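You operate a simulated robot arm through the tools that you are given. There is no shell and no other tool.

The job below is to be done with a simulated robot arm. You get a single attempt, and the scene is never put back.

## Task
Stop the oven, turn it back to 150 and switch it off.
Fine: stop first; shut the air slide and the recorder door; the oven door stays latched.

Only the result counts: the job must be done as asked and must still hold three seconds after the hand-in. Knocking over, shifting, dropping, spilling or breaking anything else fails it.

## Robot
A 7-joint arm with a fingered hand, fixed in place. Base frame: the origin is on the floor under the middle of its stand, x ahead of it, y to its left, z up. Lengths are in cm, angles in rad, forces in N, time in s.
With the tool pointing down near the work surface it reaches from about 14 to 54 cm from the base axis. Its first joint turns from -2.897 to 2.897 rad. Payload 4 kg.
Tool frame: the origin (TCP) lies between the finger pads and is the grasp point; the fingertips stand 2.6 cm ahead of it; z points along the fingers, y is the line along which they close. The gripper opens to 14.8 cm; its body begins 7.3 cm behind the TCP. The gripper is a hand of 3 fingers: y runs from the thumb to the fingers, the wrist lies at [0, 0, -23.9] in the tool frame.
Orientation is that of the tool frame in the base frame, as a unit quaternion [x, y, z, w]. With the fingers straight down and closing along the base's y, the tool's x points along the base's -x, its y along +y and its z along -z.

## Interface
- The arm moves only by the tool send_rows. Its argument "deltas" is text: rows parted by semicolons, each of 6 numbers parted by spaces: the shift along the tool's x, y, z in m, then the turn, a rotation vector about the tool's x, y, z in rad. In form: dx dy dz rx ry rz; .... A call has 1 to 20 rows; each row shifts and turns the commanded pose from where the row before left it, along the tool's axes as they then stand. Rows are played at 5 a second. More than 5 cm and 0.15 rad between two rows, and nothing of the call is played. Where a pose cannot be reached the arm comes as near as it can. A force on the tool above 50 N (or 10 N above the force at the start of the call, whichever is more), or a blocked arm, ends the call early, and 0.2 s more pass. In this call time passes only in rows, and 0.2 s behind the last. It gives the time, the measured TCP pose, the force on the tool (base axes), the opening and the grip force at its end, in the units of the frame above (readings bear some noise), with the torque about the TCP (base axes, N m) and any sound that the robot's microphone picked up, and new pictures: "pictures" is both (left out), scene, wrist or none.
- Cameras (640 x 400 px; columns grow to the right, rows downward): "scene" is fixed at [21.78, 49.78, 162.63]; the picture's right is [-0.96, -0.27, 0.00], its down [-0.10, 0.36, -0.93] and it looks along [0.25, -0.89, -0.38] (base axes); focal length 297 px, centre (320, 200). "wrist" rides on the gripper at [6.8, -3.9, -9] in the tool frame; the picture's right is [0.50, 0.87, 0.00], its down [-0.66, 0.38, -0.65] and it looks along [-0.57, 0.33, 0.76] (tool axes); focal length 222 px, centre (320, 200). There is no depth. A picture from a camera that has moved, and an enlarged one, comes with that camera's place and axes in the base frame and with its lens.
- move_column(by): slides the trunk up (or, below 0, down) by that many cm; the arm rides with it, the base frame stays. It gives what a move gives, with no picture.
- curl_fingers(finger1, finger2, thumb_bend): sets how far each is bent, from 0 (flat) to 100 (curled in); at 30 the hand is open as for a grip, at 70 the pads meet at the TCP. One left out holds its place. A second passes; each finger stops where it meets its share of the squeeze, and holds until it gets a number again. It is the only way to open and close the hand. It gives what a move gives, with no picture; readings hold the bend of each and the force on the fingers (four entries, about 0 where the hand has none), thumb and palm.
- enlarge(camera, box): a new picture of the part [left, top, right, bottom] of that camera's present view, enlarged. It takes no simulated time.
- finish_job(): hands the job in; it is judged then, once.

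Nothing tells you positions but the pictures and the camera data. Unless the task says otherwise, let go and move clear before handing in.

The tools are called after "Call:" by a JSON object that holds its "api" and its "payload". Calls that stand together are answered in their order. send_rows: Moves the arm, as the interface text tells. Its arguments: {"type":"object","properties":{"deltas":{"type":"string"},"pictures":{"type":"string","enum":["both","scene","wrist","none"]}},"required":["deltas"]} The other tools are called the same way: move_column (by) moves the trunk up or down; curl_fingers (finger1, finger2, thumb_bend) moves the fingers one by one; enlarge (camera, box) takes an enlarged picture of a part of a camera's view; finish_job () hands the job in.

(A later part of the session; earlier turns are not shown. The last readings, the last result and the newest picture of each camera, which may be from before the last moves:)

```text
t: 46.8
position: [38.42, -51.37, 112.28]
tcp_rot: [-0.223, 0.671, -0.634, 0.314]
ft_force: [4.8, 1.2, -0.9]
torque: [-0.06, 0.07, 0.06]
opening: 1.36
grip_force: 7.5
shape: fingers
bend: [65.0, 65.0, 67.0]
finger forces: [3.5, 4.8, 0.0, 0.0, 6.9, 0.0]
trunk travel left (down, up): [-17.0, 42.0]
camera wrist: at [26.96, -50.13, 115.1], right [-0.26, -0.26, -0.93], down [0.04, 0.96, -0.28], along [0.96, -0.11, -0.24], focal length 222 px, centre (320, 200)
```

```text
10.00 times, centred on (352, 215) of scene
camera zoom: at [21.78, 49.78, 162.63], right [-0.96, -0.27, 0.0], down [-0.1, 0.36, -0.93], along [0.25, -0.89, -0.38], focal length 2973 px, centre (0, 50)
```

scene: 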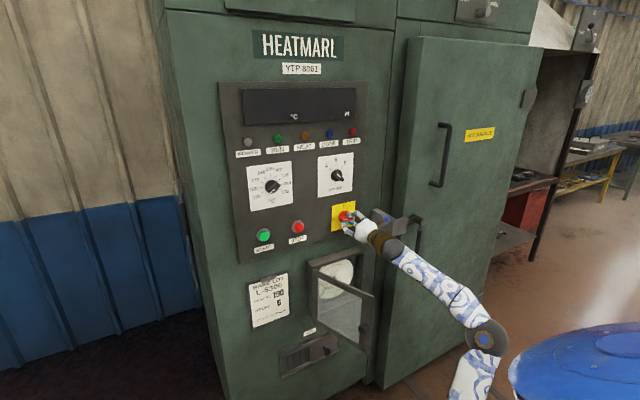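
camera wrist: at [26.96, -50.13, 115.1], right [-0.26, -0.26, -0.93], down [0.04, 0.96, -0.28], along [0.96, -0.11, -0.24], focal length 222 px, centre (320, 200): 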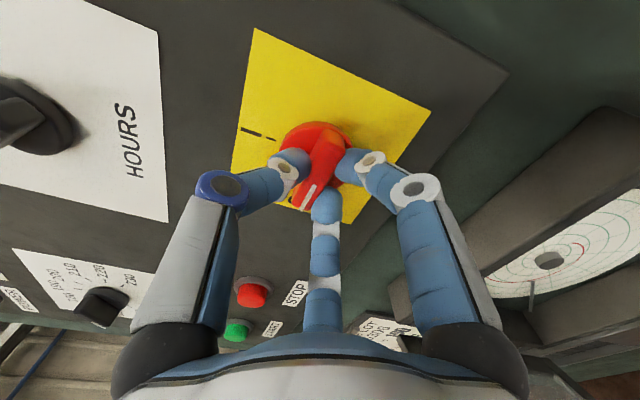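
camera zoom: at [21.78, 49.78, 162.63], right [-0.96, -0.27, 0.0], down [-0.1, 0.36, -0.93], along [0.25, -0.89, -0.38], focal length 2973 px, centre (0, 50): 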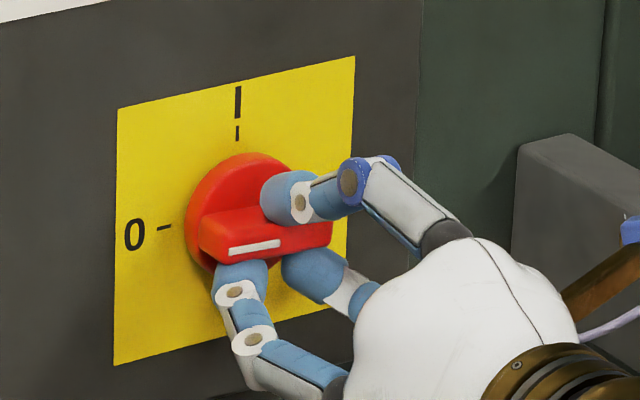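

The display and lamps went dark, and the switch has snapped to 0. I'll open the fingers and back off straight.

Call:
{"api": "curl_fingers", "payload": {"finger1": 45, "finger2": 45, "thumb_bend": 45}}

Call:
{"api": "send_rows", "payload": {"deltas": "0 0 -0.02 0 0 0; 0 0 -0.02 0 0 0; 0 0 -0.01 0 0 0", "pictures": "both"}}

Call:
{"api": "enlarge", "payload": {"camera": "scene", "box": [220, 130, 380, 250]}}

```text
t: 47.8
position: [38.26, -51.32, 112.44]
tcp_rot: [-0.222, 0.671, -0.633, 0.316]
ft_force: [0.1, -0.5, 0.1]
torque: [0.0, 0.03, 0.01]
opening: 7.82
grip_force: 0.1
shape: fingers
bend: [45.0, 45.0, 45.0]
finger forces: [0.0, 0.1, 0.0, 0.0, 0.0, 0.1]
trunk travel left (down, up): [-17.0, 42.0]
```

```text
t: 48.6
position: [34.83, -47.86, 112.43]
tcp_rot: [-0.222, 0.67, -0.634, 0.315]
ft_force: [0.1, 0.6, -1.0]
torque: [-0.01, 0.01, -0.02]
opening: 7.82
grip_force: 0.1
shape: fingers
bend: [45.0, 45.0, 45.0]
finger forces: [0.1, 0.1, 0.0, 0.1, 0.0, 0.1]
trunk travel left (down, up): [-17.0, 42.0]
camera wrist: at [23.35, -46.6, 115.09], right [-0.26, -0.26, -0.93], down [0.04, 0.96, -0.28], along [0.96, -0.11, -0.24], focal length 222 px, centre (320, 200)
```

scene: 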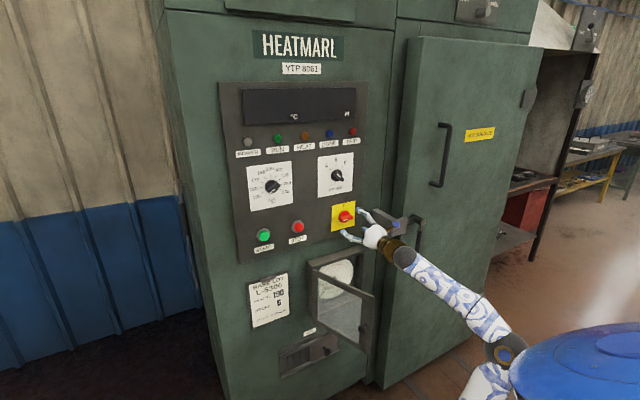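
wrist: 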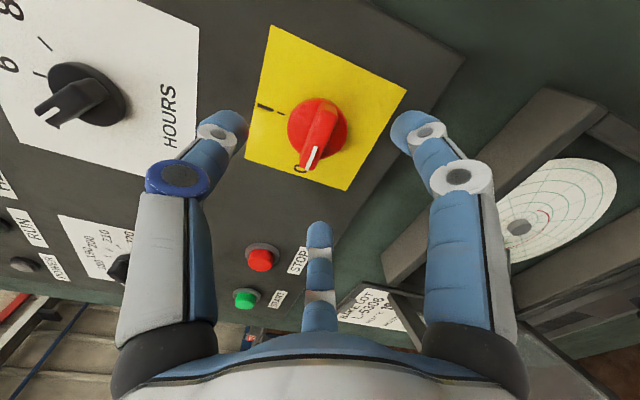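

```text
3.33 times, centred on (300, 190) of scene
camera zoom: at [21.78, 49.78, 162.63], right [-0.96, -0.27, 0.0], down [-0.1, 0.36, -0.93], along [0.25, -0.89, -0.38], focal length 991 px, centre (387, 233)
```

zoom: 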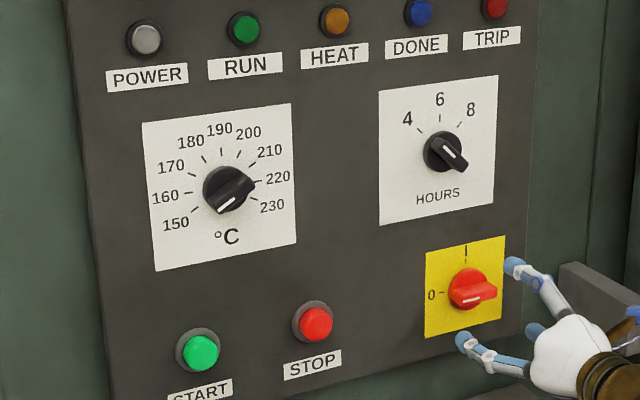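

The dial is at 150, the switch is at 0 and the lamps are dark. Next comes the recorder door: I roll the hand back, move left and up, and take a closer look at the door.

Call:
{"api": "send_rows", "payload": {"deltas": "0 0 0 0 0 0.143; 0 0 0 0 0 0.143; 0 0 0 0 0 0.143; 0 0 0 0 0 0.143; 0 0 0 0 0 0.143; 0 0 0 0 0 0.143; 0 0 0 0 0 0.143; 0 0 0 0 0 0.143; 0 0 0 0 0 0.143; 0 0 0 0 0 0.143", "pictures": "none"}}

Call:
{"api": "send_rows", "payload": {"deltas": "-0.01 0.04 -0.01 0 0 0; -0.01 0.04 -0.01 0 0 0; -0.01 0.04 -0.01 0 0 0; 0 0.04 -0.01 0 0 0; 0 0.04 -0.01 0 0 0", "pictures": "both"}}

Call:
{"api": "enlarge", "payload": {"camera": "scene", "box": [270, 240, 400, 390]}}

```text
t: 50.8
position: [34.82, -47.9, 112.24]
tcp_rot: [0.274, 0.651, -0.272, 0.653]
ft_force: [0.2, 0.0, -0.5]
torque: [-0.02, 0.01, -0.02]
opening: 7.82
grip_force: 0.0
shape: fingers
bend: [45.0, 45.0, 45.0]
finger forces: [0.0, 0.1, 0.0, 0.0, 0.0, 0.0]
trunk travel left (down, up): [-17.0, 42.0]
```

```text
t: 52.0
position: [45.45, -30.25, 115.29]
tcp_rot: [0.274, 0.651, -0.272, 0.654]
ft_force: [-0.3, 0.0, -0.5]
torque: [0.04, 0.01, 0.0]
opening: 7.82
grip_force: 0.0
shape: fingers
bend: [45.0, 45.0, 45.0]
finger forces: [0.1, 0.0, 0.0, 0.1, 0.0, 0.0]
trunk travel left (down, up): [-17.0, 42.0]
camera wrist: at [36.35, -26.62, 108.35], right [0.62, 0.61, -0.5], down [-0.19, 0.73, 0.66], along [0.76, -0.31, 0.57], focal length 222 px, centre (320, 200)
```

scene: 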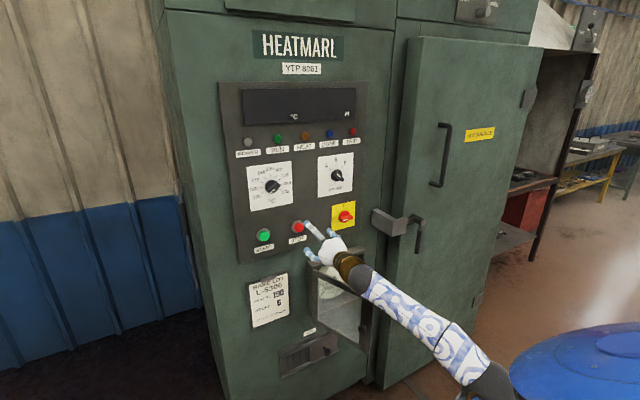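
wrist: 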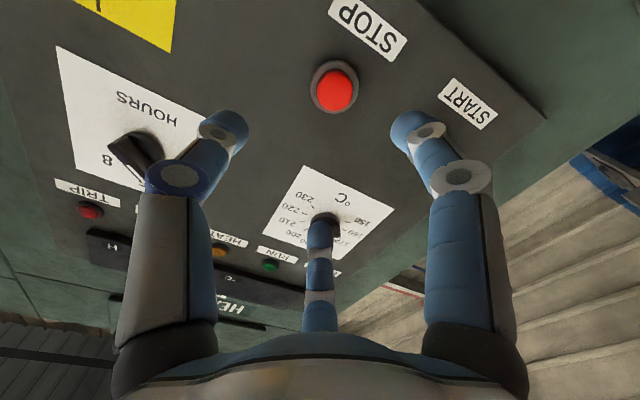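

```text
2.67 times, centred on (335, 315) of scene
camera zoom: at [21.78, 49.78, 162.63], right [-0.96, -0.27, 0.0], down [-0.1, 0.36, -0.93], along [0.25, -0.89, -0.38], focal length 793 px, centre (280, -107)
```

zoom: 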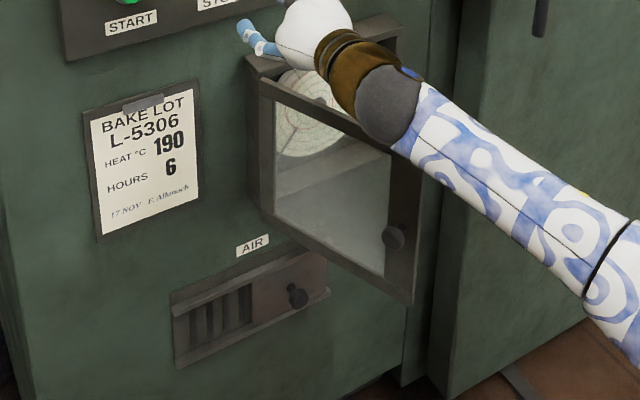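

Call:
{"api": "send_rows", "payload": {"deltas": "-0.005 0.002 -0.0225 0.131 0 0; -0.005 -0.001 -0.0226 0.131 0 0; -0.005 -0.0039 -0.0223 0.131 0 0; -0.005 -0.0068 -0.0216 0.131 0 0; -0.005 -0.0095 -0.0205 0.131 0 0; -0.005 -0.0121 -0.0191 0.131 0 0", "pictures": "both"}}

```text
t: 53.4
position: [36.83, -19.82, 118.49]
tcp_rot: [0.503, 0.497, -0.501, 0.499]
ft_force: [-1.1, 0.1, 0.4]
torque: [0.0, 0.02, 0.06]
opening: 7.84
grip_force: 0.1
shape: fingers
bend: [45.0, 45.0, 45.0]
finger forces: [0.0, 0.0, 0.0, 0.1, 0.0, 0.0]
trunk travel left (down, up): [-17.0, 42.0]
camera wrist: at [33.05, -10.74, 111.47], right [0.87, -0.01, -0.5], down [0.38, 0.65, 0.66], along [0.32, -0.76, 0.57], focal length 222 px, centre (320, 200)
```

scene: 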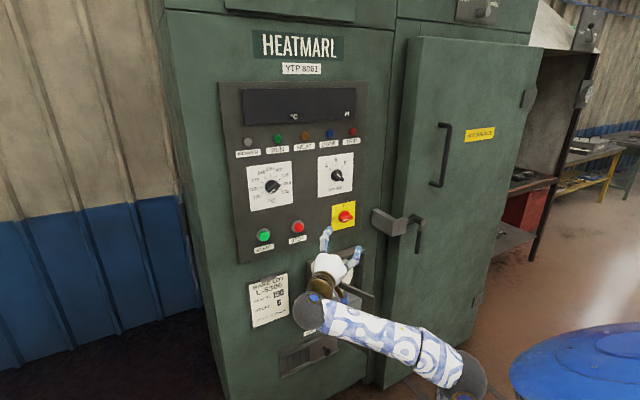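
wrist: 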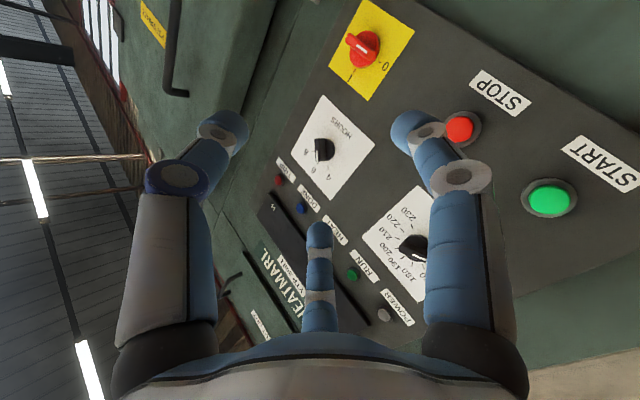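

The hand now points along -y, which faces the open door's outer side almost squarely. I'll close the fingers, lower the trunk fully and look again.

Call:
{"api": "curl_fingers", "payload": {"finger1": 70, "finger2": 70, "thumb_bend": 70}}

Call:
{"api": "move_column", "payload": {"by": -16}}

Call:
{"api": "send_rows", "payload": {"deltas": "0.02 -0.02 0 0 0 0; 0.03 -0.02 0 0 0 0; 0.03 -0.02 0 0 0 0; 0.03 -0.02 0 0 0 0", "pictures": "both"}}

Call:
{"api": "enlarge", "payload": {"camera": "scene", "box": [270, 240, 400, 390]}}

```text
t: 54.4
position: [36.84, -19.86, 118.39]
tcp_rot: [0.502, 0.498, -0.501, 0.499]
ft_force: [0.1, 0.5, -0.3]
torque: [-0.01, -0.04, 0.0]
opening: 0.0
grip_force: 0.0
shape: fingers
bend: [69.0, 69.0, 70.0]
finger forces: [0.0, 0.0, 0.1, 0.1, 0.1, 0.1]
trunk travel left (down, up): [-17.0, 42.0]
```

```text
t: 56.2
position: [36.84, -19.76, 102.26]
tcp_rot: [0.502, 0.498, -0.502, 0.498]
ft_force: [-0.5, 0.2, 1.0]
torque: [-0.02, 0.03, -0.02]
opening: 0.01
grip_force: 0.0
shape: fingers
bend: [69.0, 69.0, 70.0]
finger forces: [0.0, 0.0, 0.0, 0.0, 0.0, 0.1]
trunk travel left (down, up): [-1.0, 58.0]
```

```text
t: 57.2
position: [29.11, -19.77, 91.23]
tcp_rot: [0.502, 0.498, -0.502, 0.498]
ft_force: [-0.3, -0.1, 0.0]
torque: [-0.02, 0.0, 0.01]
opening: 0.02
grip_force: 0.1
shape: fingers
bend: [69.0, 69.0, 70.0]
finger forces: [0.1, 0.0, 0.0, 0.0, 0.0, 0.0]
trunk travel left (down, up): [-1.0, 58.0]
camera wrist: at [25.11, -10.81, 84.42], right [0.87, 0.0, -0.5], down [0.38, 0.65, 0.66], along [0.32, -0.76, 0.57], focal length 222 px, centre (320, 200)
```

scene: 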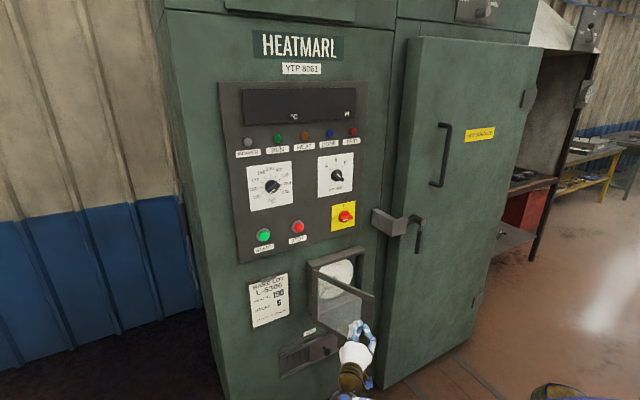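
wrist: 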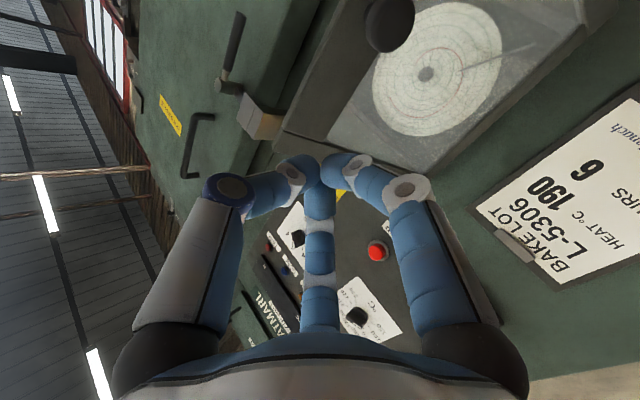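

```text
2.67 times, centred on (335, 315) of scene
camera zoom: at [21.78, 49.78, 162.63], right [-0.96, -0.27, 0.0], down [-0.1, 0.36, -0.93], along [0.25, -0.89, -0.38], focal length 793 px, centre (280, -107)
```

zoom: 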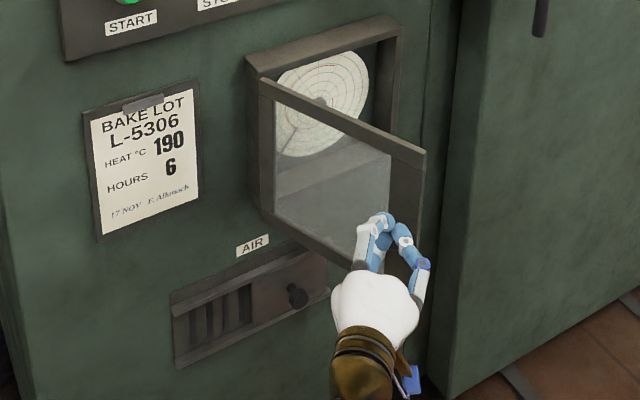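

Call:
{"api": "enlarge", "payload": {"camera": "wrist", "box": [220, 0, 480, 165]}}

```text
2.42 times, centred on (350, 82) of wrist
camera zoom: at [25.11, -10.81, 84.42], right [0.87, 0.0, -0.5], down [0.38, 0.65, 0.66], along [0.32, -0.76, 0.57], focal length 538 px, centre (247, 485)
```

zoom: 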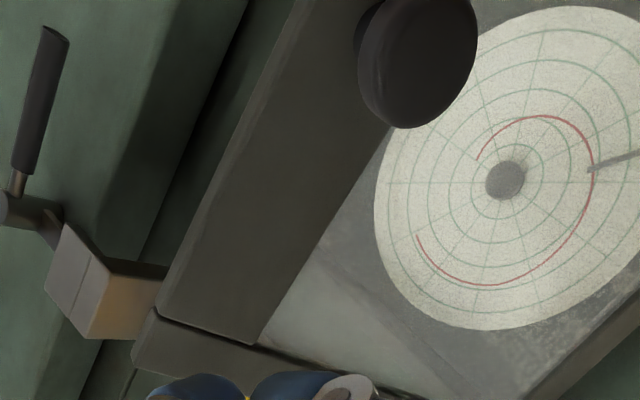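

The door's free top corner triangulates to about (26, -32.5, 94.3) and the knob sits at Z≈82.5. I'll push on the stile above the knob, at Z≈90, starting with the approach and first contact.

Call:
{"api": "send_rows", "payload": {"deltas": "0.004 -0.003 0.0325 0 0 0; 0.004 -0.003 0.0325 0 0 0; 0.004 -0.003 0.0325 0 0 0; 0 -0.0056 0.034 0 0 0; 0 -0.0024 0.019 0 0 0", "pictures": "both"}}

Call:
{"api": "enlarge", "payload": {"camera": "scene", "box": [270, 240, 400, 390]}}

```text
t: 58.4
position: [27.08, -34.91, 90.13]
tcp_rot: [0.503, 0.497, -0.501, 0.499]
ft_force: [-0.7, -0.2, -0.5]
torque: [-0.03, 0.01, 0.0]
opening: 0.01
grip_force: 0.0
shape: fingers
bend: [69.0, 69.0, 70.0]
finger forces: [0.0, 0.1, 0.0, 0.0, 0.0, 0.1]
trunk travel left (down, up): [-1.0, 58.0]
camera wrist: at [23.31, -25.83, 83.27], right [0.87, -0.01, -0.5], down [0.38, 0.65, 0.66], along [0.32, -0.76, 0.57], focal length 222 px, centre (320, 200)
```

scene: 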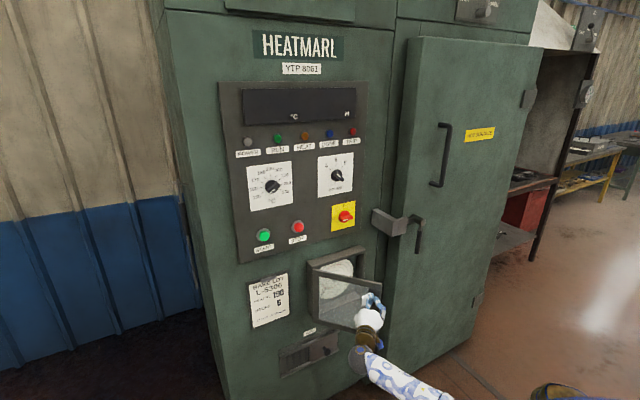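
wrist: 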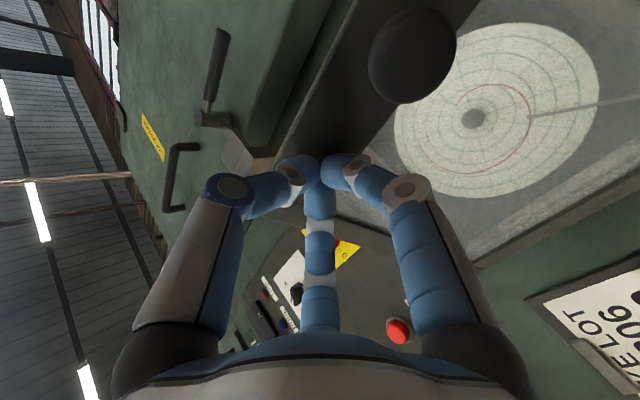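

```text
2.67 times, centred on (335, 315) of scene
camera zoom: at [21.78, 49.78, 162.63], right [-0.96, -0.27, 0.0], down [-0.1, 0.36, -0.93], along [0.25, -0.89, -0.38], focal length 793 px, centre (280, -107)
```

zoom: 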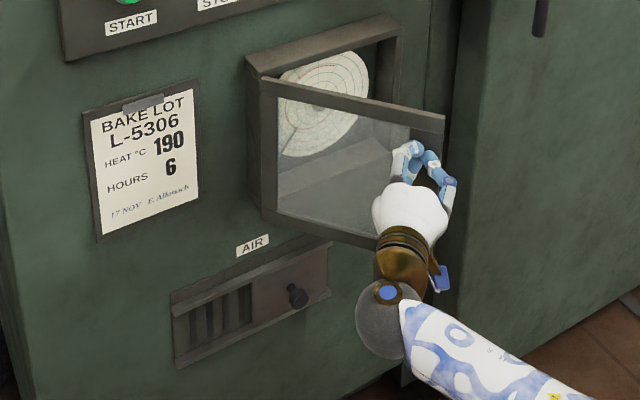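

The door swings easily. I'll follow its arc while turning the hand back toward the panel.

Call:
{"api": "send_rows", "payload": {"deltas": "0 -0.001 0.020 0 0 0; 0 -0.0013 0.0201 -0.0873 0 0; 0 -0.0015 0.0192 -0.0873 0 0; 0 -0.0013 0.0196 -0.0873 0 0; 0 -0.0015 0.02 -0.0873 0 0; 0 -0.0015 0.0195 -0.0873 0 0", "pictures": "both"}}

Call:
{"api": "enlarge", "payload": {"camera": "scene", "box": [270, 240, 400, 390]}}

```text
t: 59.8
position: [27.94, -46.67, 90.08]
tcp_rot: [0.382, 0.595, -0.381, 0.596]
ft_force: [0.6, 0.0, -0.5]
torque: [-0.03, -0.04, 0.0]
opening: 0.0
grip_force: 0.0
shape: fingers
bend: [69.0, 69.0, 70.0]
finger forces: [0.1, 0.1, 0.1, 0.0, 0.0, 0.0]
trunk travel left (down, up): [-1.0, 58.0]
camera wrist: at [20.71, -40.07, 83.18], right [0.79, 0.36, -0.5], down [0.07, 0.75, 0.66], along [0.61, -0.55, 0.57], focal length 222 px, centre (320, 200)
```

scene: 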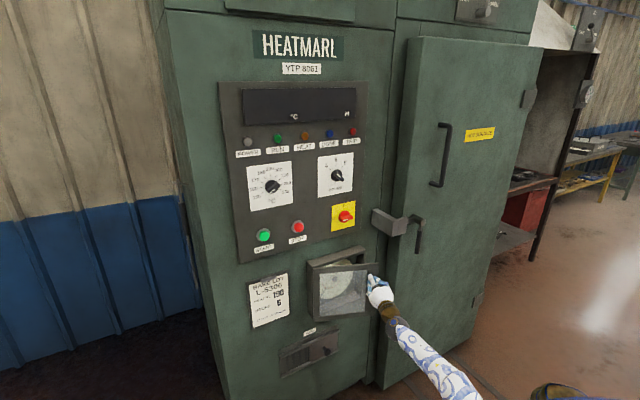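
wrist: 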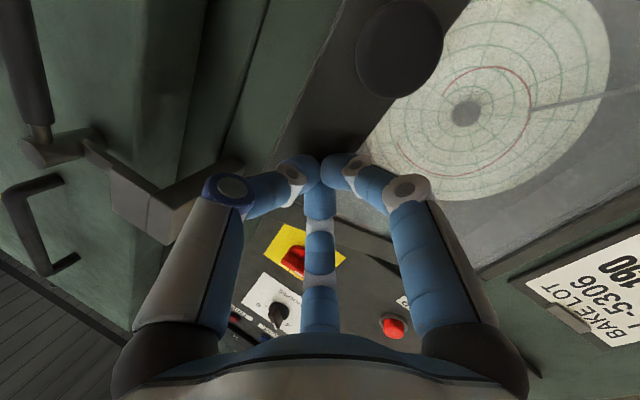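

```text
2.67 times, centred on (335, 315) of scene
camera zoom: at [21.78, 49.78, 162.63], right [-0.96, -0.27, 0.0], down [-0.1, 0.36, -0.93], along [0.25, -0.89, -0.38], focal length 793 px, centre (280, -107)
```

zoom: 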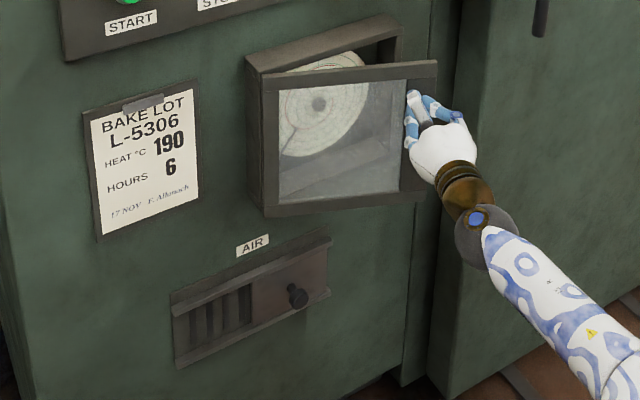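

Call:
{"api": "send_rows", "payload": {"deltas": "0 -0.0015 0.0198 -0.0873 0 0; 0 -0.001 0.0199 -0.0873 0 0; 0 -0.0016 0.0201 -0.0873 0 0; 0 0.001 0.012 0 0 0", "pictures": "both"}}

Call:
{"api": "enlarge", "payload": {"camera": "scene", "box": [270, 240, 400, 390]}}

```text
t: 60.8
position: [31.29, -52.83, 90.02]
tcp_rot: [0.301, 0.639, -0.3, 0.641]
ft_force: [-0.2, -0.1, -0.3]
torque: [-0.03, 0.0, 0.03]
opening: 0.0
grip_force: 0.1
shape: fingers
bend: [70.0, 70.0, 70.0]
finger forces: [0.0, 0.0, 0.0, 0.0, 0.1, 0.0]
trunk travel left (down, up): [-1.0, 58.0]
camera wrist: at [22.62, -48.46, 83.15], right [0.67, 0.55, -0.5], down [-0.13, 0.74, 0.66], along [0.73, -0.37, 0.57], focal length 222 px, centre (320, 200)
```

scene: 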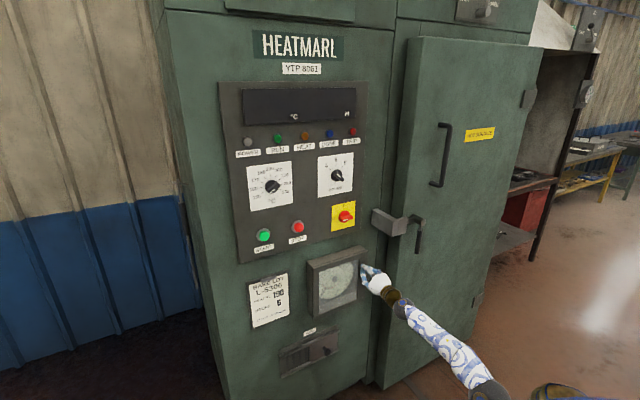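
wrist: 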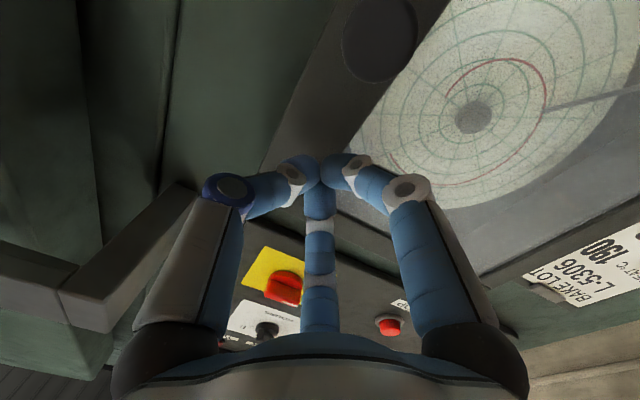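

```text
2.67 times, centred on (335, 315) of scene
camera zoom: at [21.78, 49.78, 162.63], right [-0.96, -0.27, 0.0], down [-0.1, 0.36, -0.93], along [0.25, -0.89, -0.38], focal length 793 px, centre (280, -107)
```

zoom: 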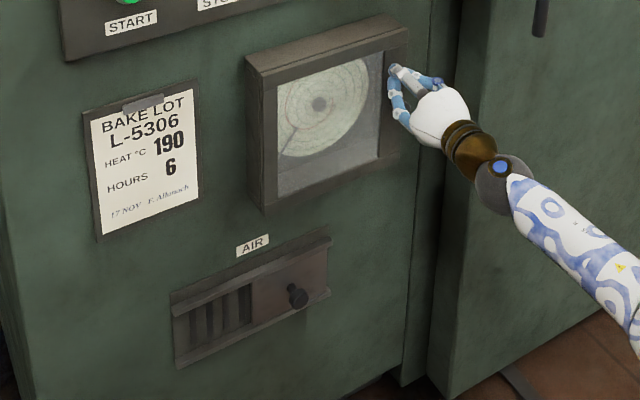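

Call:
{"api": "send_rows", "payload": {"deltas": "0 0 0.006 0 0 0; 0 0 0.005 0 0 0; 0 0 0.004 0 0 0", "pictures": "none"}}

Call:
{"api": "enlarge", "payload": {"camera": "scene", "box": [295, 240, 395, 320]}}

```text
t: 61.6
position: [32.34, -53.9, 90.14]
tcp_rot: [0.302, 0.639, -0.3, 0.641]
ft_force: [-0.9, 1.8, -0.8]
torque: [0.0, 0.01, 0.01]
opening: 0.0
grip_force: 1.5
shape: fingers
bend: [70.0, 70.0, 70.0]
finger forces: [1.8, 1.1, 0.0, 0.0, 0.0, 0.0]
trunk travel left (down, up): [-1.0, 58.0]
```

```text
5.00 times, centred on (345, 280) of scene
camera zoom: at [21.78, 49.78, 162.63], right [-0.96, -0.27, 0.0], down [-0.1, 0.36, -0.93], along [0.25, -0.89, -0.38], focal length 1486 px, centre (195, -200)
```

zoom: 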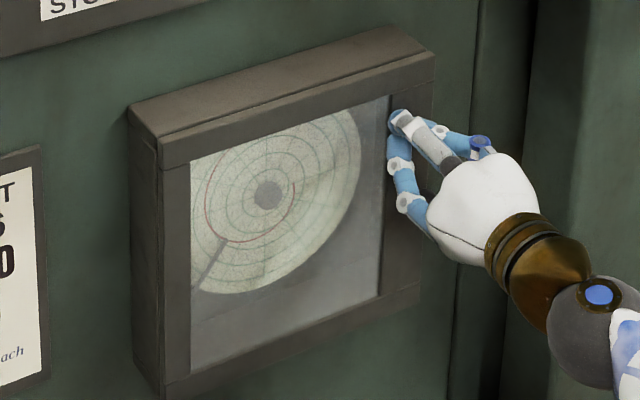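

Contact force is beginning and the door looks shut. I'll press a little more to be sure it seats.

Call:
{"api": "send_rows", "payload": {"deltas": "0 0 0.003 0 0 0; 0 0 0.003 0 0 0; 0 0 0.003 0 0 0", "pictures": "none"}}

Call:
{"api": "enlarge", "payload": {"camera": "scene", "box": [295, 240, 395, 320]}}

```text
t: 62.3
position: [32.45, -54.21, 90.2]
tcp_rot: [0.301, 0.637, -0.301, 0.642]
ft_force: [-35.9, 45.0, -4.9]
torque: [0.11, 0.03, 0.19]
opening: 0.0
grip_force: 35.1
shape: fingers
bend: [73.0, 73.0, 71.0]
finger forces: [24.0, 26.2, 0.0, 0.0, 21.2, 0.0]
trunk travel left (down, up): [-1.0, 58.0]
stopped in row 3: the force on the tool passed its limit at 54 N (the readings are from after the stop); the commanded pose is now the measured one
```

```text
5.00 times, centred on (345, 280) of scene
camera zoom: at [21.78, 49.78, 162.63], right [-0.96, -0.27, 0.0], down [-0.1, 0.36, -0.93], along [0.25, -0.89, -0.38], focal length 1486 px, centre (195, -200)
```

zoom: 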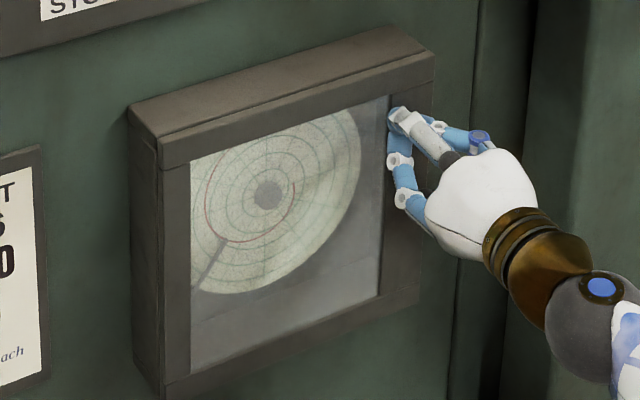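

The door is hard against its stop. I'll back off and check that it stays shut.

Call:
{"api": "send_rows", "payload": {"deltas": "0 0 -0.01 0 0 0; 0 0 -0.03 0 0 0; 0 0 -0.04 0 0 0", "pictures": "both"}}

Call:
{"api": "enlarge", "payload": {"camera": "scene", "box": [270, 240, 400, 390]}}

Call:
{"api": "enlarge", "payload": {"camera": "scene", "box": [270, 320, 350, 380]}}

```text
t: 63.3
position: [38.35, -43.9, 88.59]
tcp_rot: [0.232, 0.681, -0.257, 0.645]
ft_force: [0.3, -0.2, -0.4]
torque: [0.01, 0.03, -0.04]
opening: 0.0
grip_force: 0.0
shape: fingers
bend: [70.0, 70.0, 70.0]
finger forces: [0.1, 0.0, 0.1, 0.0, 0.1, 0.0]
trunk travel left (down, up): [-1.0, 58.0]
stopped in row 3: the arm was blocked; the commanded pose is now the measured one
camera wrist: at [28.59, -41.15, 82.33], right [0.53, 0.65, -0.54], down [-0.21, 0.72, 0.66], along [0.82, -0.23, 0.52], focal length 222 px, centre (320, 200)
```

scene: 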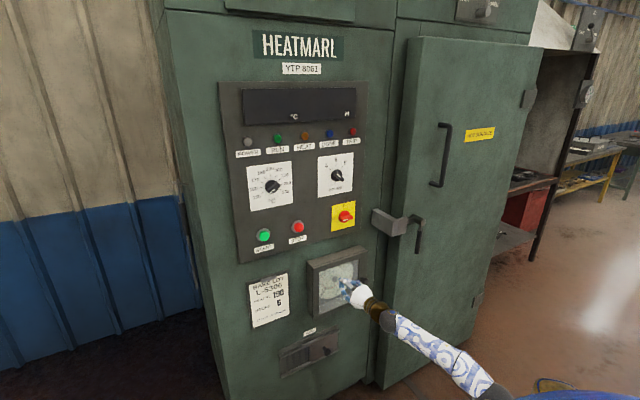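
wrist: 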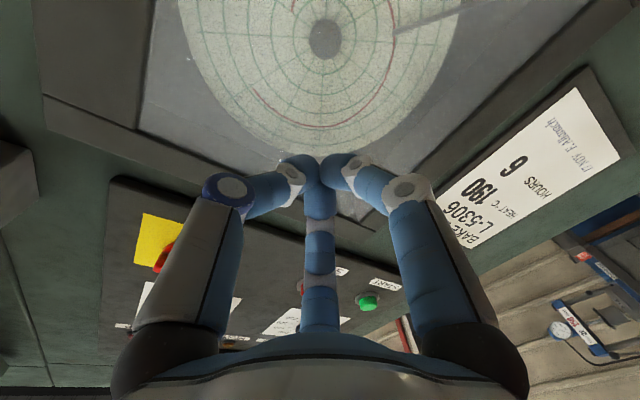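

```text
2.67 times, centred on (335, 315) of scene
camera zoom: at [21.78, 49.78, 162.63], right [-0.96, -0.27, 0.0], down [-0.1, 0.36, -0.93], along [0.25, -0.89, -0.38], focal length 793 px, centre (280, -107)
```

zoom: 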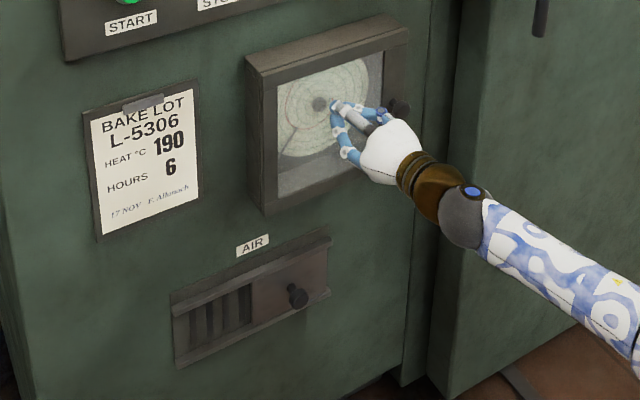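

```text
6.67 times, centred on (310, 350) of scene
camera zoom: at [21.78, 49.78, 162.63], right [-0.96, -0.27, 0.0], down [-0.1, 0.36, -0.93], along [0.25, -0.89, -0.38], focal length 1982 px, centre (387, -800)
```

zoom: 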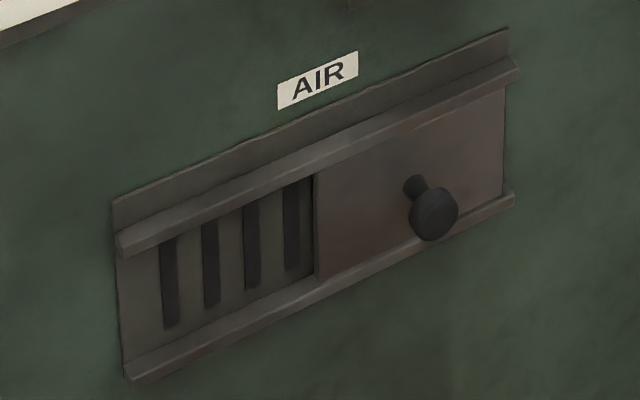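

The door stays shut. The arm folded against its own head again while retracting, so I'll move left and straighten the hand before going down to the air slide.

Call:
{"api": "send_rows", "payload": {"deltas": "0 0.035 -0.01 0.079 -0.033 0.052; 0 0.04 0 0 0 0", "pictures": "both"}}

```text
t: 63.9
position: [40.99, -37.38, 89.64]
tcp_rot: [0.275, 0.646, -0.273, 0.657]
ft_force: [0.5, -0.1, -0.5]
torque: [-0.04, 0.01, 0.01]
opening: 0.0
grip_force: 0.1
shape: fingers
bend: [70.0, 70.0, 70.0]
finger forces: [0.1, 0.0, 0.1, 0.0, 0.1, 0.0]
trunk travel left (down, up): [-1.0, 58.0]
camera wrist: at [32.12, -33.83, 82.66], right [0.63, 0.6, -0.49], down [-0.2, 0.74, 0.65], along [0.75, -0.31, 0.58], focal length 222 px, centre (320, 200)
```

scene: 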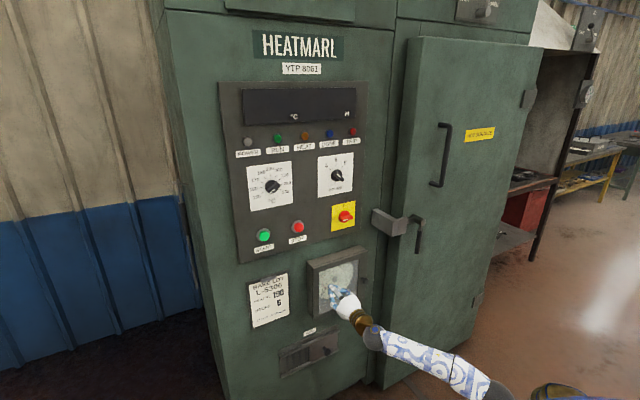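
wrist: 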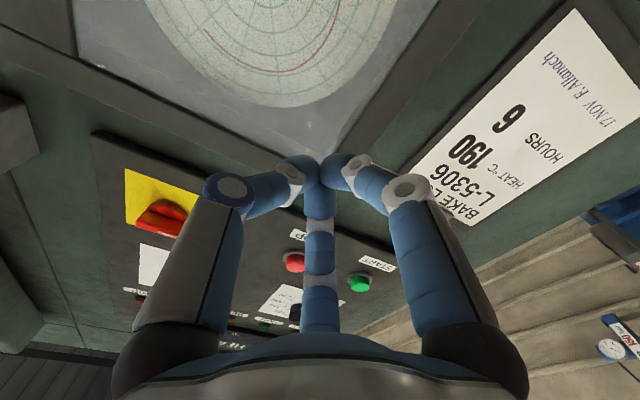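

Call:
{"api": "send_rows", "payload": {"deltas": "0.04 0 0 0 0.11 0; 0.0398 0 0.0044 0 0.11 0; 0.039 0 0.0087 0 0.11 0; 0.0378 0 0.013 0 0.106 0; 0.0363 0 0.0169 0 0 0", "pictures": "both"}}

```text
t: 65.1
position: [41.61, -37.62, 69.49]
tcp_rot: [0.326, 0.775, -0.207, 0.501]
ft_force: [0.3, 0.1, 0.2]
torque: [0.05, -0.01, 0.01]
opening: 0.02
grip_force: 0.0
shape: fingers
bend: [70.0, 70.0, 70.0]
finger forces: [0.0, 0.0, 0.0, 0.0, 0.0, 0.0]
trunk travel left (down, up): [-1.0, 58.0]
camera wrist: at [31.07, -32.58, 66.89], right [0.48, 0.76, -0.45], down [0.04, 0.5, 0.87], along [0.88, -0.43, 0.21], focal length 222 px, centre (320, 200)
```

scene: 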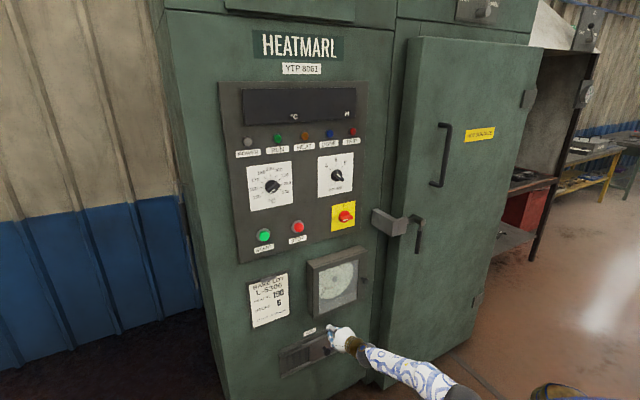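
wrist: 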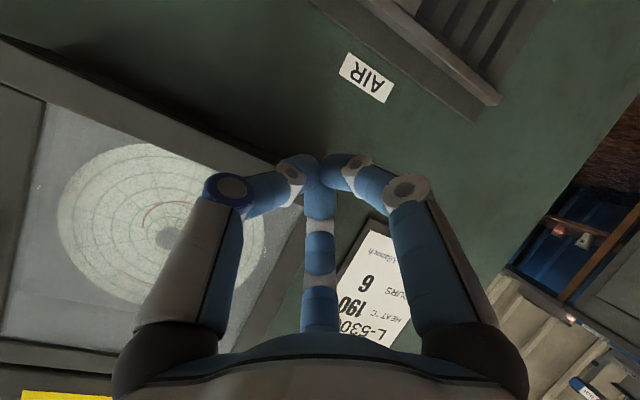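

Call:
{"api": "send_rows", "payload": {"deltas": "0.0363 -0.015 0.0169 0 0 0; 0.0363 -0.015 0.0169 0 0 0; 0.0363 -0.015 0.0169 0 0 0; 0.0363 -0.015 0.0169 0 0 0; 0.0363 -0.015 0.0169 0 0 0", "pictures": "both"}}

Call:
{"api": "enlarge", "payload": {"camera": "scene", "box": [270, 310, 370, 390]}}

Call:
{"api": "enlarge", "payload": {"camera": "wrist", "box": [240, 0, 480, 160]}}

```text
t: 66.3
position: [36.45, -42.8, 49.47]
tcp_rot: [0.324, 0.774, -0.207, 0.503]
ft_force: [-0.8, 0.4, -0.8]
torque: [0.0, 0.04, -0.02]
opening: 0.0
grip_force: 0.0
shape: fingers
bend: [70.0, 70.0, 70.0]
finger forces: [0.0, 0.0, 0.1, 0.0, 0.0, 0.0]
trunk travel left (down, up): [-1.0, 58.0]
camera wrist: at [26.03, -37.82, 46.84], right [0.47, 0.75, -0.45], down [0.04, 0.5, 0.87], along [0.88, -0.43, 0.21], focal length 222 px, centre (320, 200)
```

scene: 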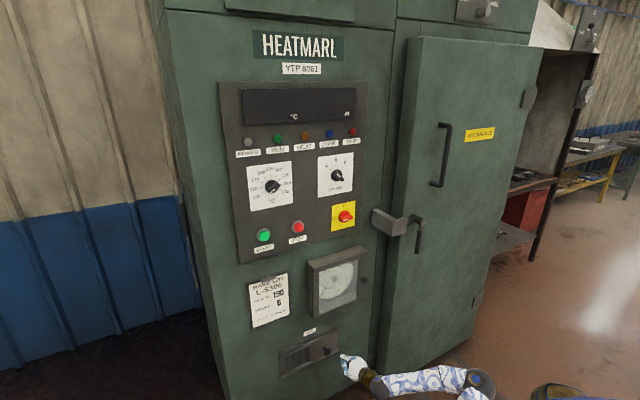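
wrist: 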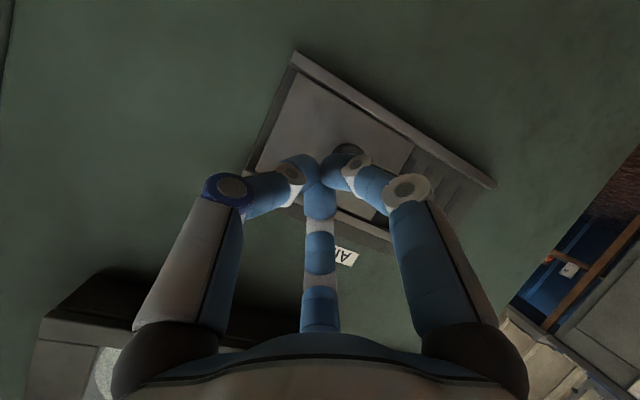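

```text
5.00 times, centred on (320, 350) of scene
camera zoom: at [21.78, 49.78, 162.63], right [-0.96, -0.27, 0.0], down [-0.1, 0.36, -0.93], along [0.25, -0.89, -0.38], focal length 1486 px, centre (320, -550)
```

zoom: 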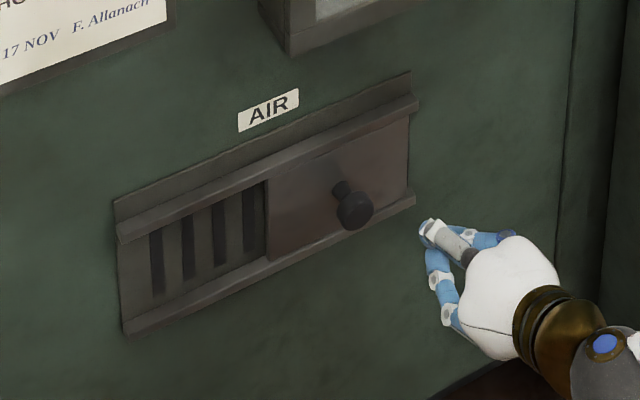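

```text
2.50 times, centred on (360, 80) of wrist
camera zoom: at [26.03, -37.82, 46.84], right [0.47, 0.75, -0.45], down [0.04, 0.5, 0.87], along [0.88, -0.43, 0.21], focal length 555 px, centre (220, 500)
```

zoom: 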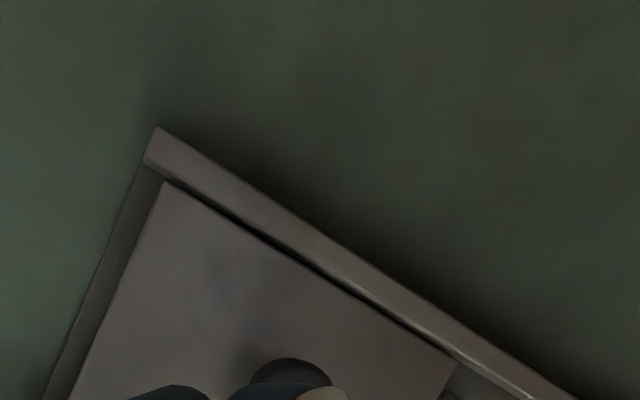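

I'm level with the slide. Its knob is at about R≈1.2, Z≈47, sitting mid-plate, and it must go left by about 14 cm. I'll place the closed fingers just to the right of the knob.

Call:
{"api": "send_rows", "payload": {"deltas": "0.0097 -0.017 0.0045 0 0 0; -0.01057 0 0.02266 0 0 0; -0.01057 0 0.02266 0 0 0", "pictures": "both"}}

Call:
{"api": "enlarge", "payload": {"camera": "scene", "box": [270, 310, 370, 390]}}

Call:
{"api": "enlarge", "payload": {"camera": "wrist", "box": [220, 60, 460, 220]}}

```text
t: 67.1
position: [38.81, -47.72, 48.43]
tcp_rot: [0.326, 0.774, -0.208, 0.501]
ft_force: [0.3, -0.1, 0.0]
torque: [0.02, 0.02, 0.02]
opening: 0.04
grip_force: 0.0
shape: fingers
bend: [70.0, 70.0, 70.0]
finger forces: [0.0, 0.0, 0.0, 0.0, 0.0, 0.0]
trunk travel left (down, up): [-1.0, 58.0]
camera wrist: at [28.3, -42.62, 45.81], right [0.48, 0.75, -0.45], down [0.04, 0.5, 0.87], along [0.88, -0.43, 0.21], focal length 222 px, centre (320, 200)
```

scene: 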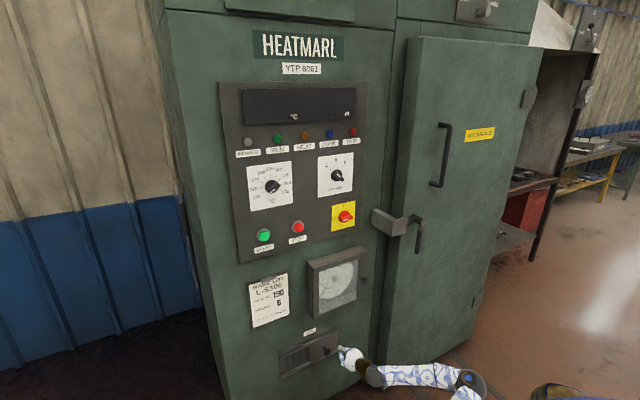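
wrist: 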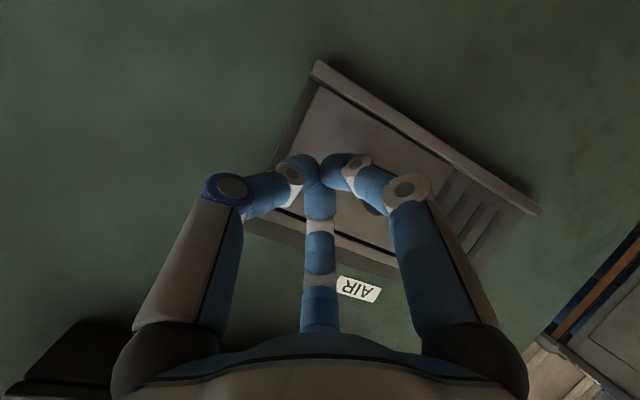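

```text
5.00 times, centred on (320, 350) of scene
camera zoom: at [21.78, 49.78, 162.63], right [-0.96, -0.27, 0.0], down [-0.1, 0.36, -0.93], along [0.25, -0.89, -0.38], focal length 1486 px, centre (320, -550)
```

zoom: 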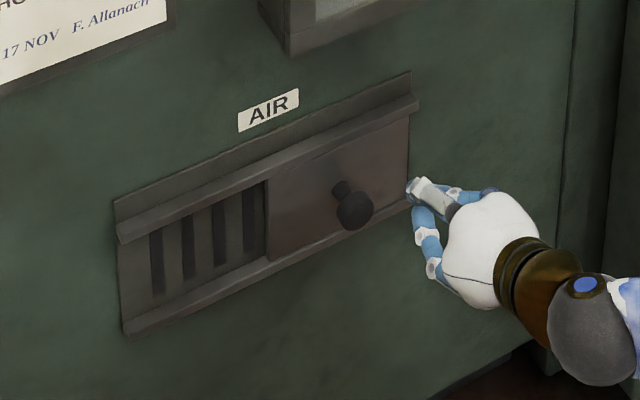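

```text
2.50 times, centred on (340, 140) of wrist
camera zoom: at [28.3, -42.62, 45.81], right [0.48, 0.75, -0.45], down [0.04, 0.5, 0.87], along [0.88, -0.43, 0.21], focal length 555 px, centre (270, 350)
```

zoom: 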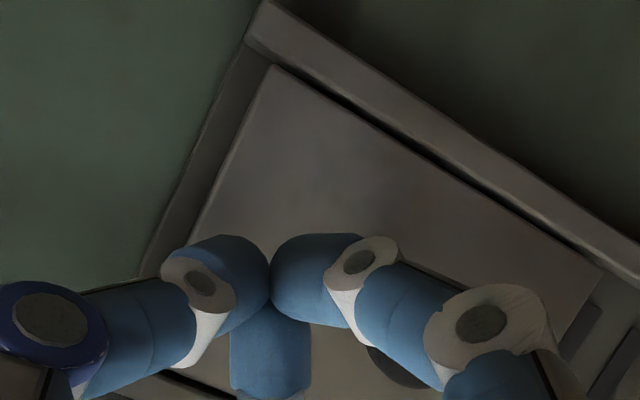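

Call:
{"api": "send_rows", "payload": {"deltas": "0 -0.007 0 0 0 0; -0.0042 0 0.0091 0 0 0; -0.0034 0 0.0072 0 0 0; -0.0021 0 0.0045 0 0 0", "pictures": "both"}}

Call:
{"api": "enlarge", "payload": {"camera": "scene", "box": [290, 320, 370, 370]}}

Call:
{"api": "enlarge", "payload": {"camera": "wrist", "box": [220, 60, 460, 220]}}

```text
t: 68.1
position: [39.93, -49.86, 48.61]
tcp_rot: [0.325, 0.773, -0.208, 0.503]
ft_force: [0.2, -0.7, 0.1]
torque: [0.0, 0.0, -0.01]
opening: 0.0
grip_force: 0.1
shape: fingers
bend: [70.0, 70.0, 70.0]
finger forces: [0.1, 0.0, 0.1, 0.0, 0.1, 0.0]
trunk travel left (down, up): [-1.0, 58.0]
camera wrist: at [29.41, -44.79, 45.94], right [0.48, 0.75, -0.45], down [0.04, 0.5, 0.87], along [0.88, -0.43, 0.21], focal length 222 px, centre (320, 200)
```

scene: 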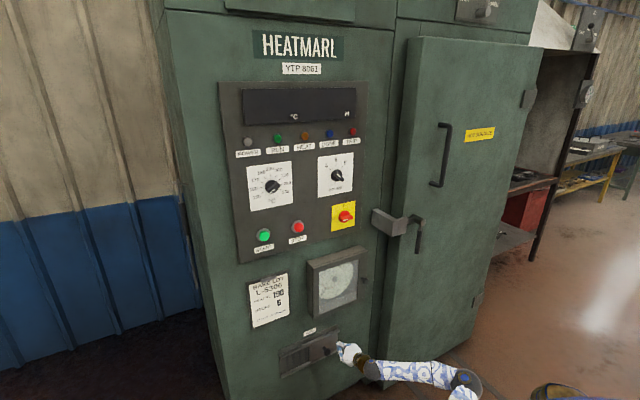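
wrist: 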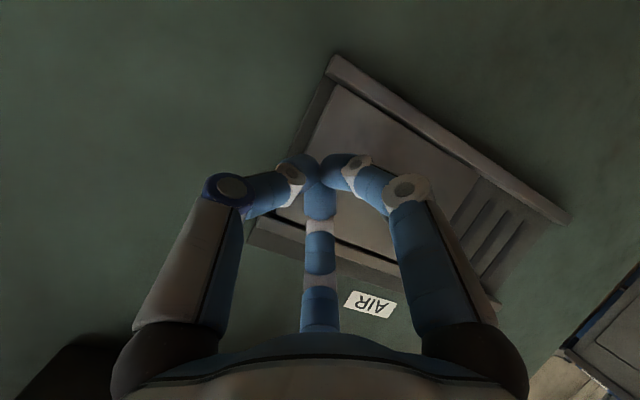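

```text
8.00 times, centred on (330, 345) of scene
camera zoom: at [21.78, 49.78, 162.63], right [-0.96, -0.27, 0.0], down [-0.1, 0.36, -0.93], along [0.25, -0.89, -0.38], focal length 2378 px, centre (240, -960)
```

zoom: 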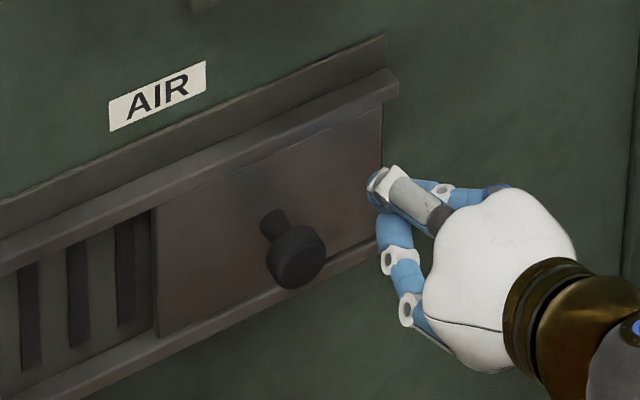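

```text
2.50 times, centred on (340, 140) of wrist
camera zoom: at [29.41, -44.79, 45.94], right [0.48, 0.75, -0.45], down [0.04, 0.5, 0.87], along [0.88, -0.43, 0.21], focal length 555 px, centre (270, 350)
```

zoom: 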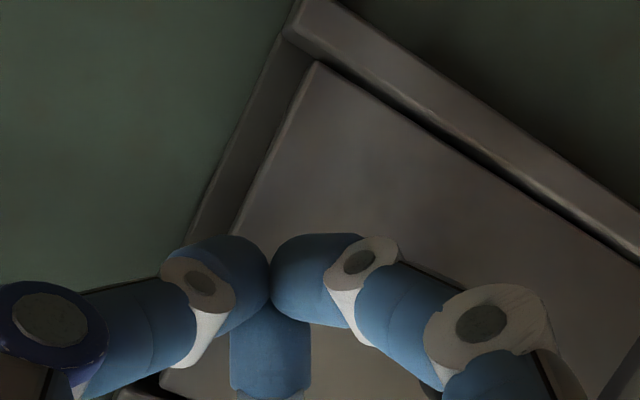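

Call:
{"api": "send_rows", "payload": {"deltas": "0 0.015 0 0 0 0; 0 0.01 0 0 0 0; 0 0.01 0 0 0 0; 0 0.01 0 0 0 0", "pictures": "both"}}

Call:
{"api": "enlarge", "payload": {"camera": "scene", "box": [290, 320, 370, 370]}}

```text
t: 69.1
position: [42.93, -46.72, 48.65]
tcp_rot: [0.327, 0.773, -0.209, 0.501]
ft_force: [-4.2, -2.9, 0.2]
torque: [-0.05, 0.07, -0.06]
opening: 0.03
grip_force: 3.2
shape: fingers
bend: [70.0, 70.0, 69.0]
finger forces: [7.1, 0.0, 0.0, 0.1, 0.0, 0.0]
trunk travel left (down, up): [-1.0, 58.0]
camera wrist: at [32.52, -41.66, 45.93], right [0.48, 0.75, -0.45], down [0.04, 0.5, 0.87], along [0.88, -0.43, 0.21], focal length 222 px, centre (320, 200)
```

scene: 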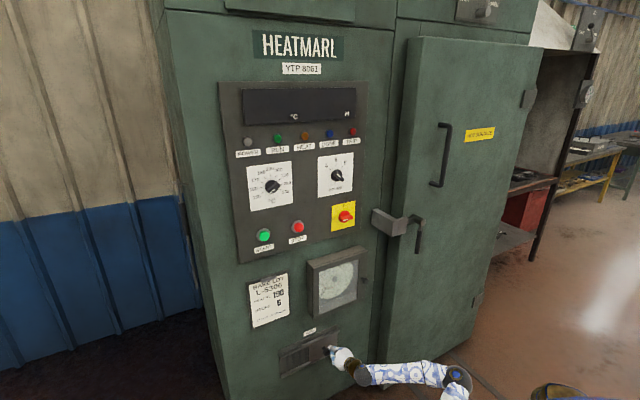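
wrist: 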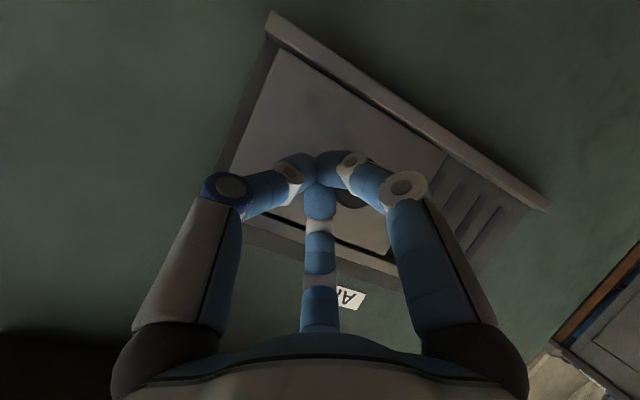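

```text
8.00 times, centred on (330, 345) of scene
camera zoom: at [21.78, 49.78, 162.63], right [-0.96, -0.27, 0.0], down [-0.1, 0.36, -0.93], along [0.25, -0.89, -0.38], focal length 2378 px, centre (240, -960)
```

zoom: 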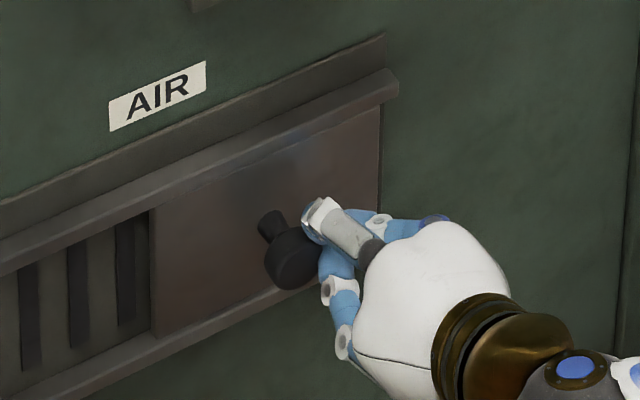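

The fingers cradle the knob, and the slide is starting to move. I'll push on left.

Call:
{"api": "send_rows", "payload": {"deltas": "0 0.012 0 0 0 0; 0 0.012 0 0 0 0; 0 0.012 0 0 0 0; 0 0.012 0 0 0 0", "pictures": "none"}}

Call:
{"api": "enlarge", "payload": {"camera": "scene", "box": [270, 310, 370, 390]}}

```text
t: 70.1
position: [46.61, -43.1, 48.53]
tcp_rot: [0.326, 0.774, -0.208, 0.501]
ft_force: [-6.6, -0.4, -0.2]
torque: [0.03, 0.08, -0.05]
opening: 0.0
grip_force: 3.6
shape: fingers
bend: [71.0, 70.0, 69.0]
finger forces: [7.7, 0.0, 0.1, 0.0, 0.0, 0.1]
trunk travel left (down, up): [-1.0, 58.0]
```

```text
5.00 times, centred on (320, 350) of scene
camera zoom: at [21.78, 49.78, 162.63], right [-0.96, -0.27, 0.0], down [-0.1, 0.36, -0.93], along [0.25, -0.89, -0.38], focal length 1486 px, centre (320, -550)
```

zoom: 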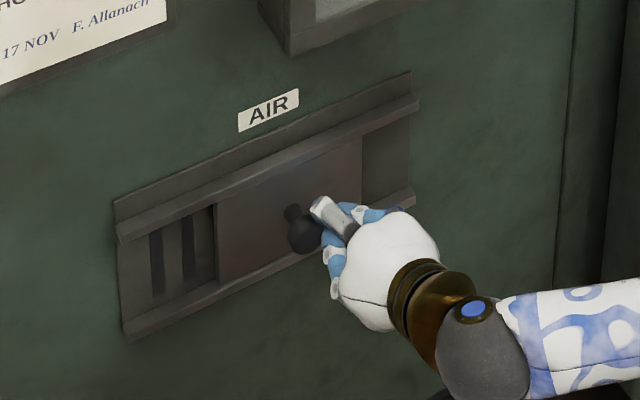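

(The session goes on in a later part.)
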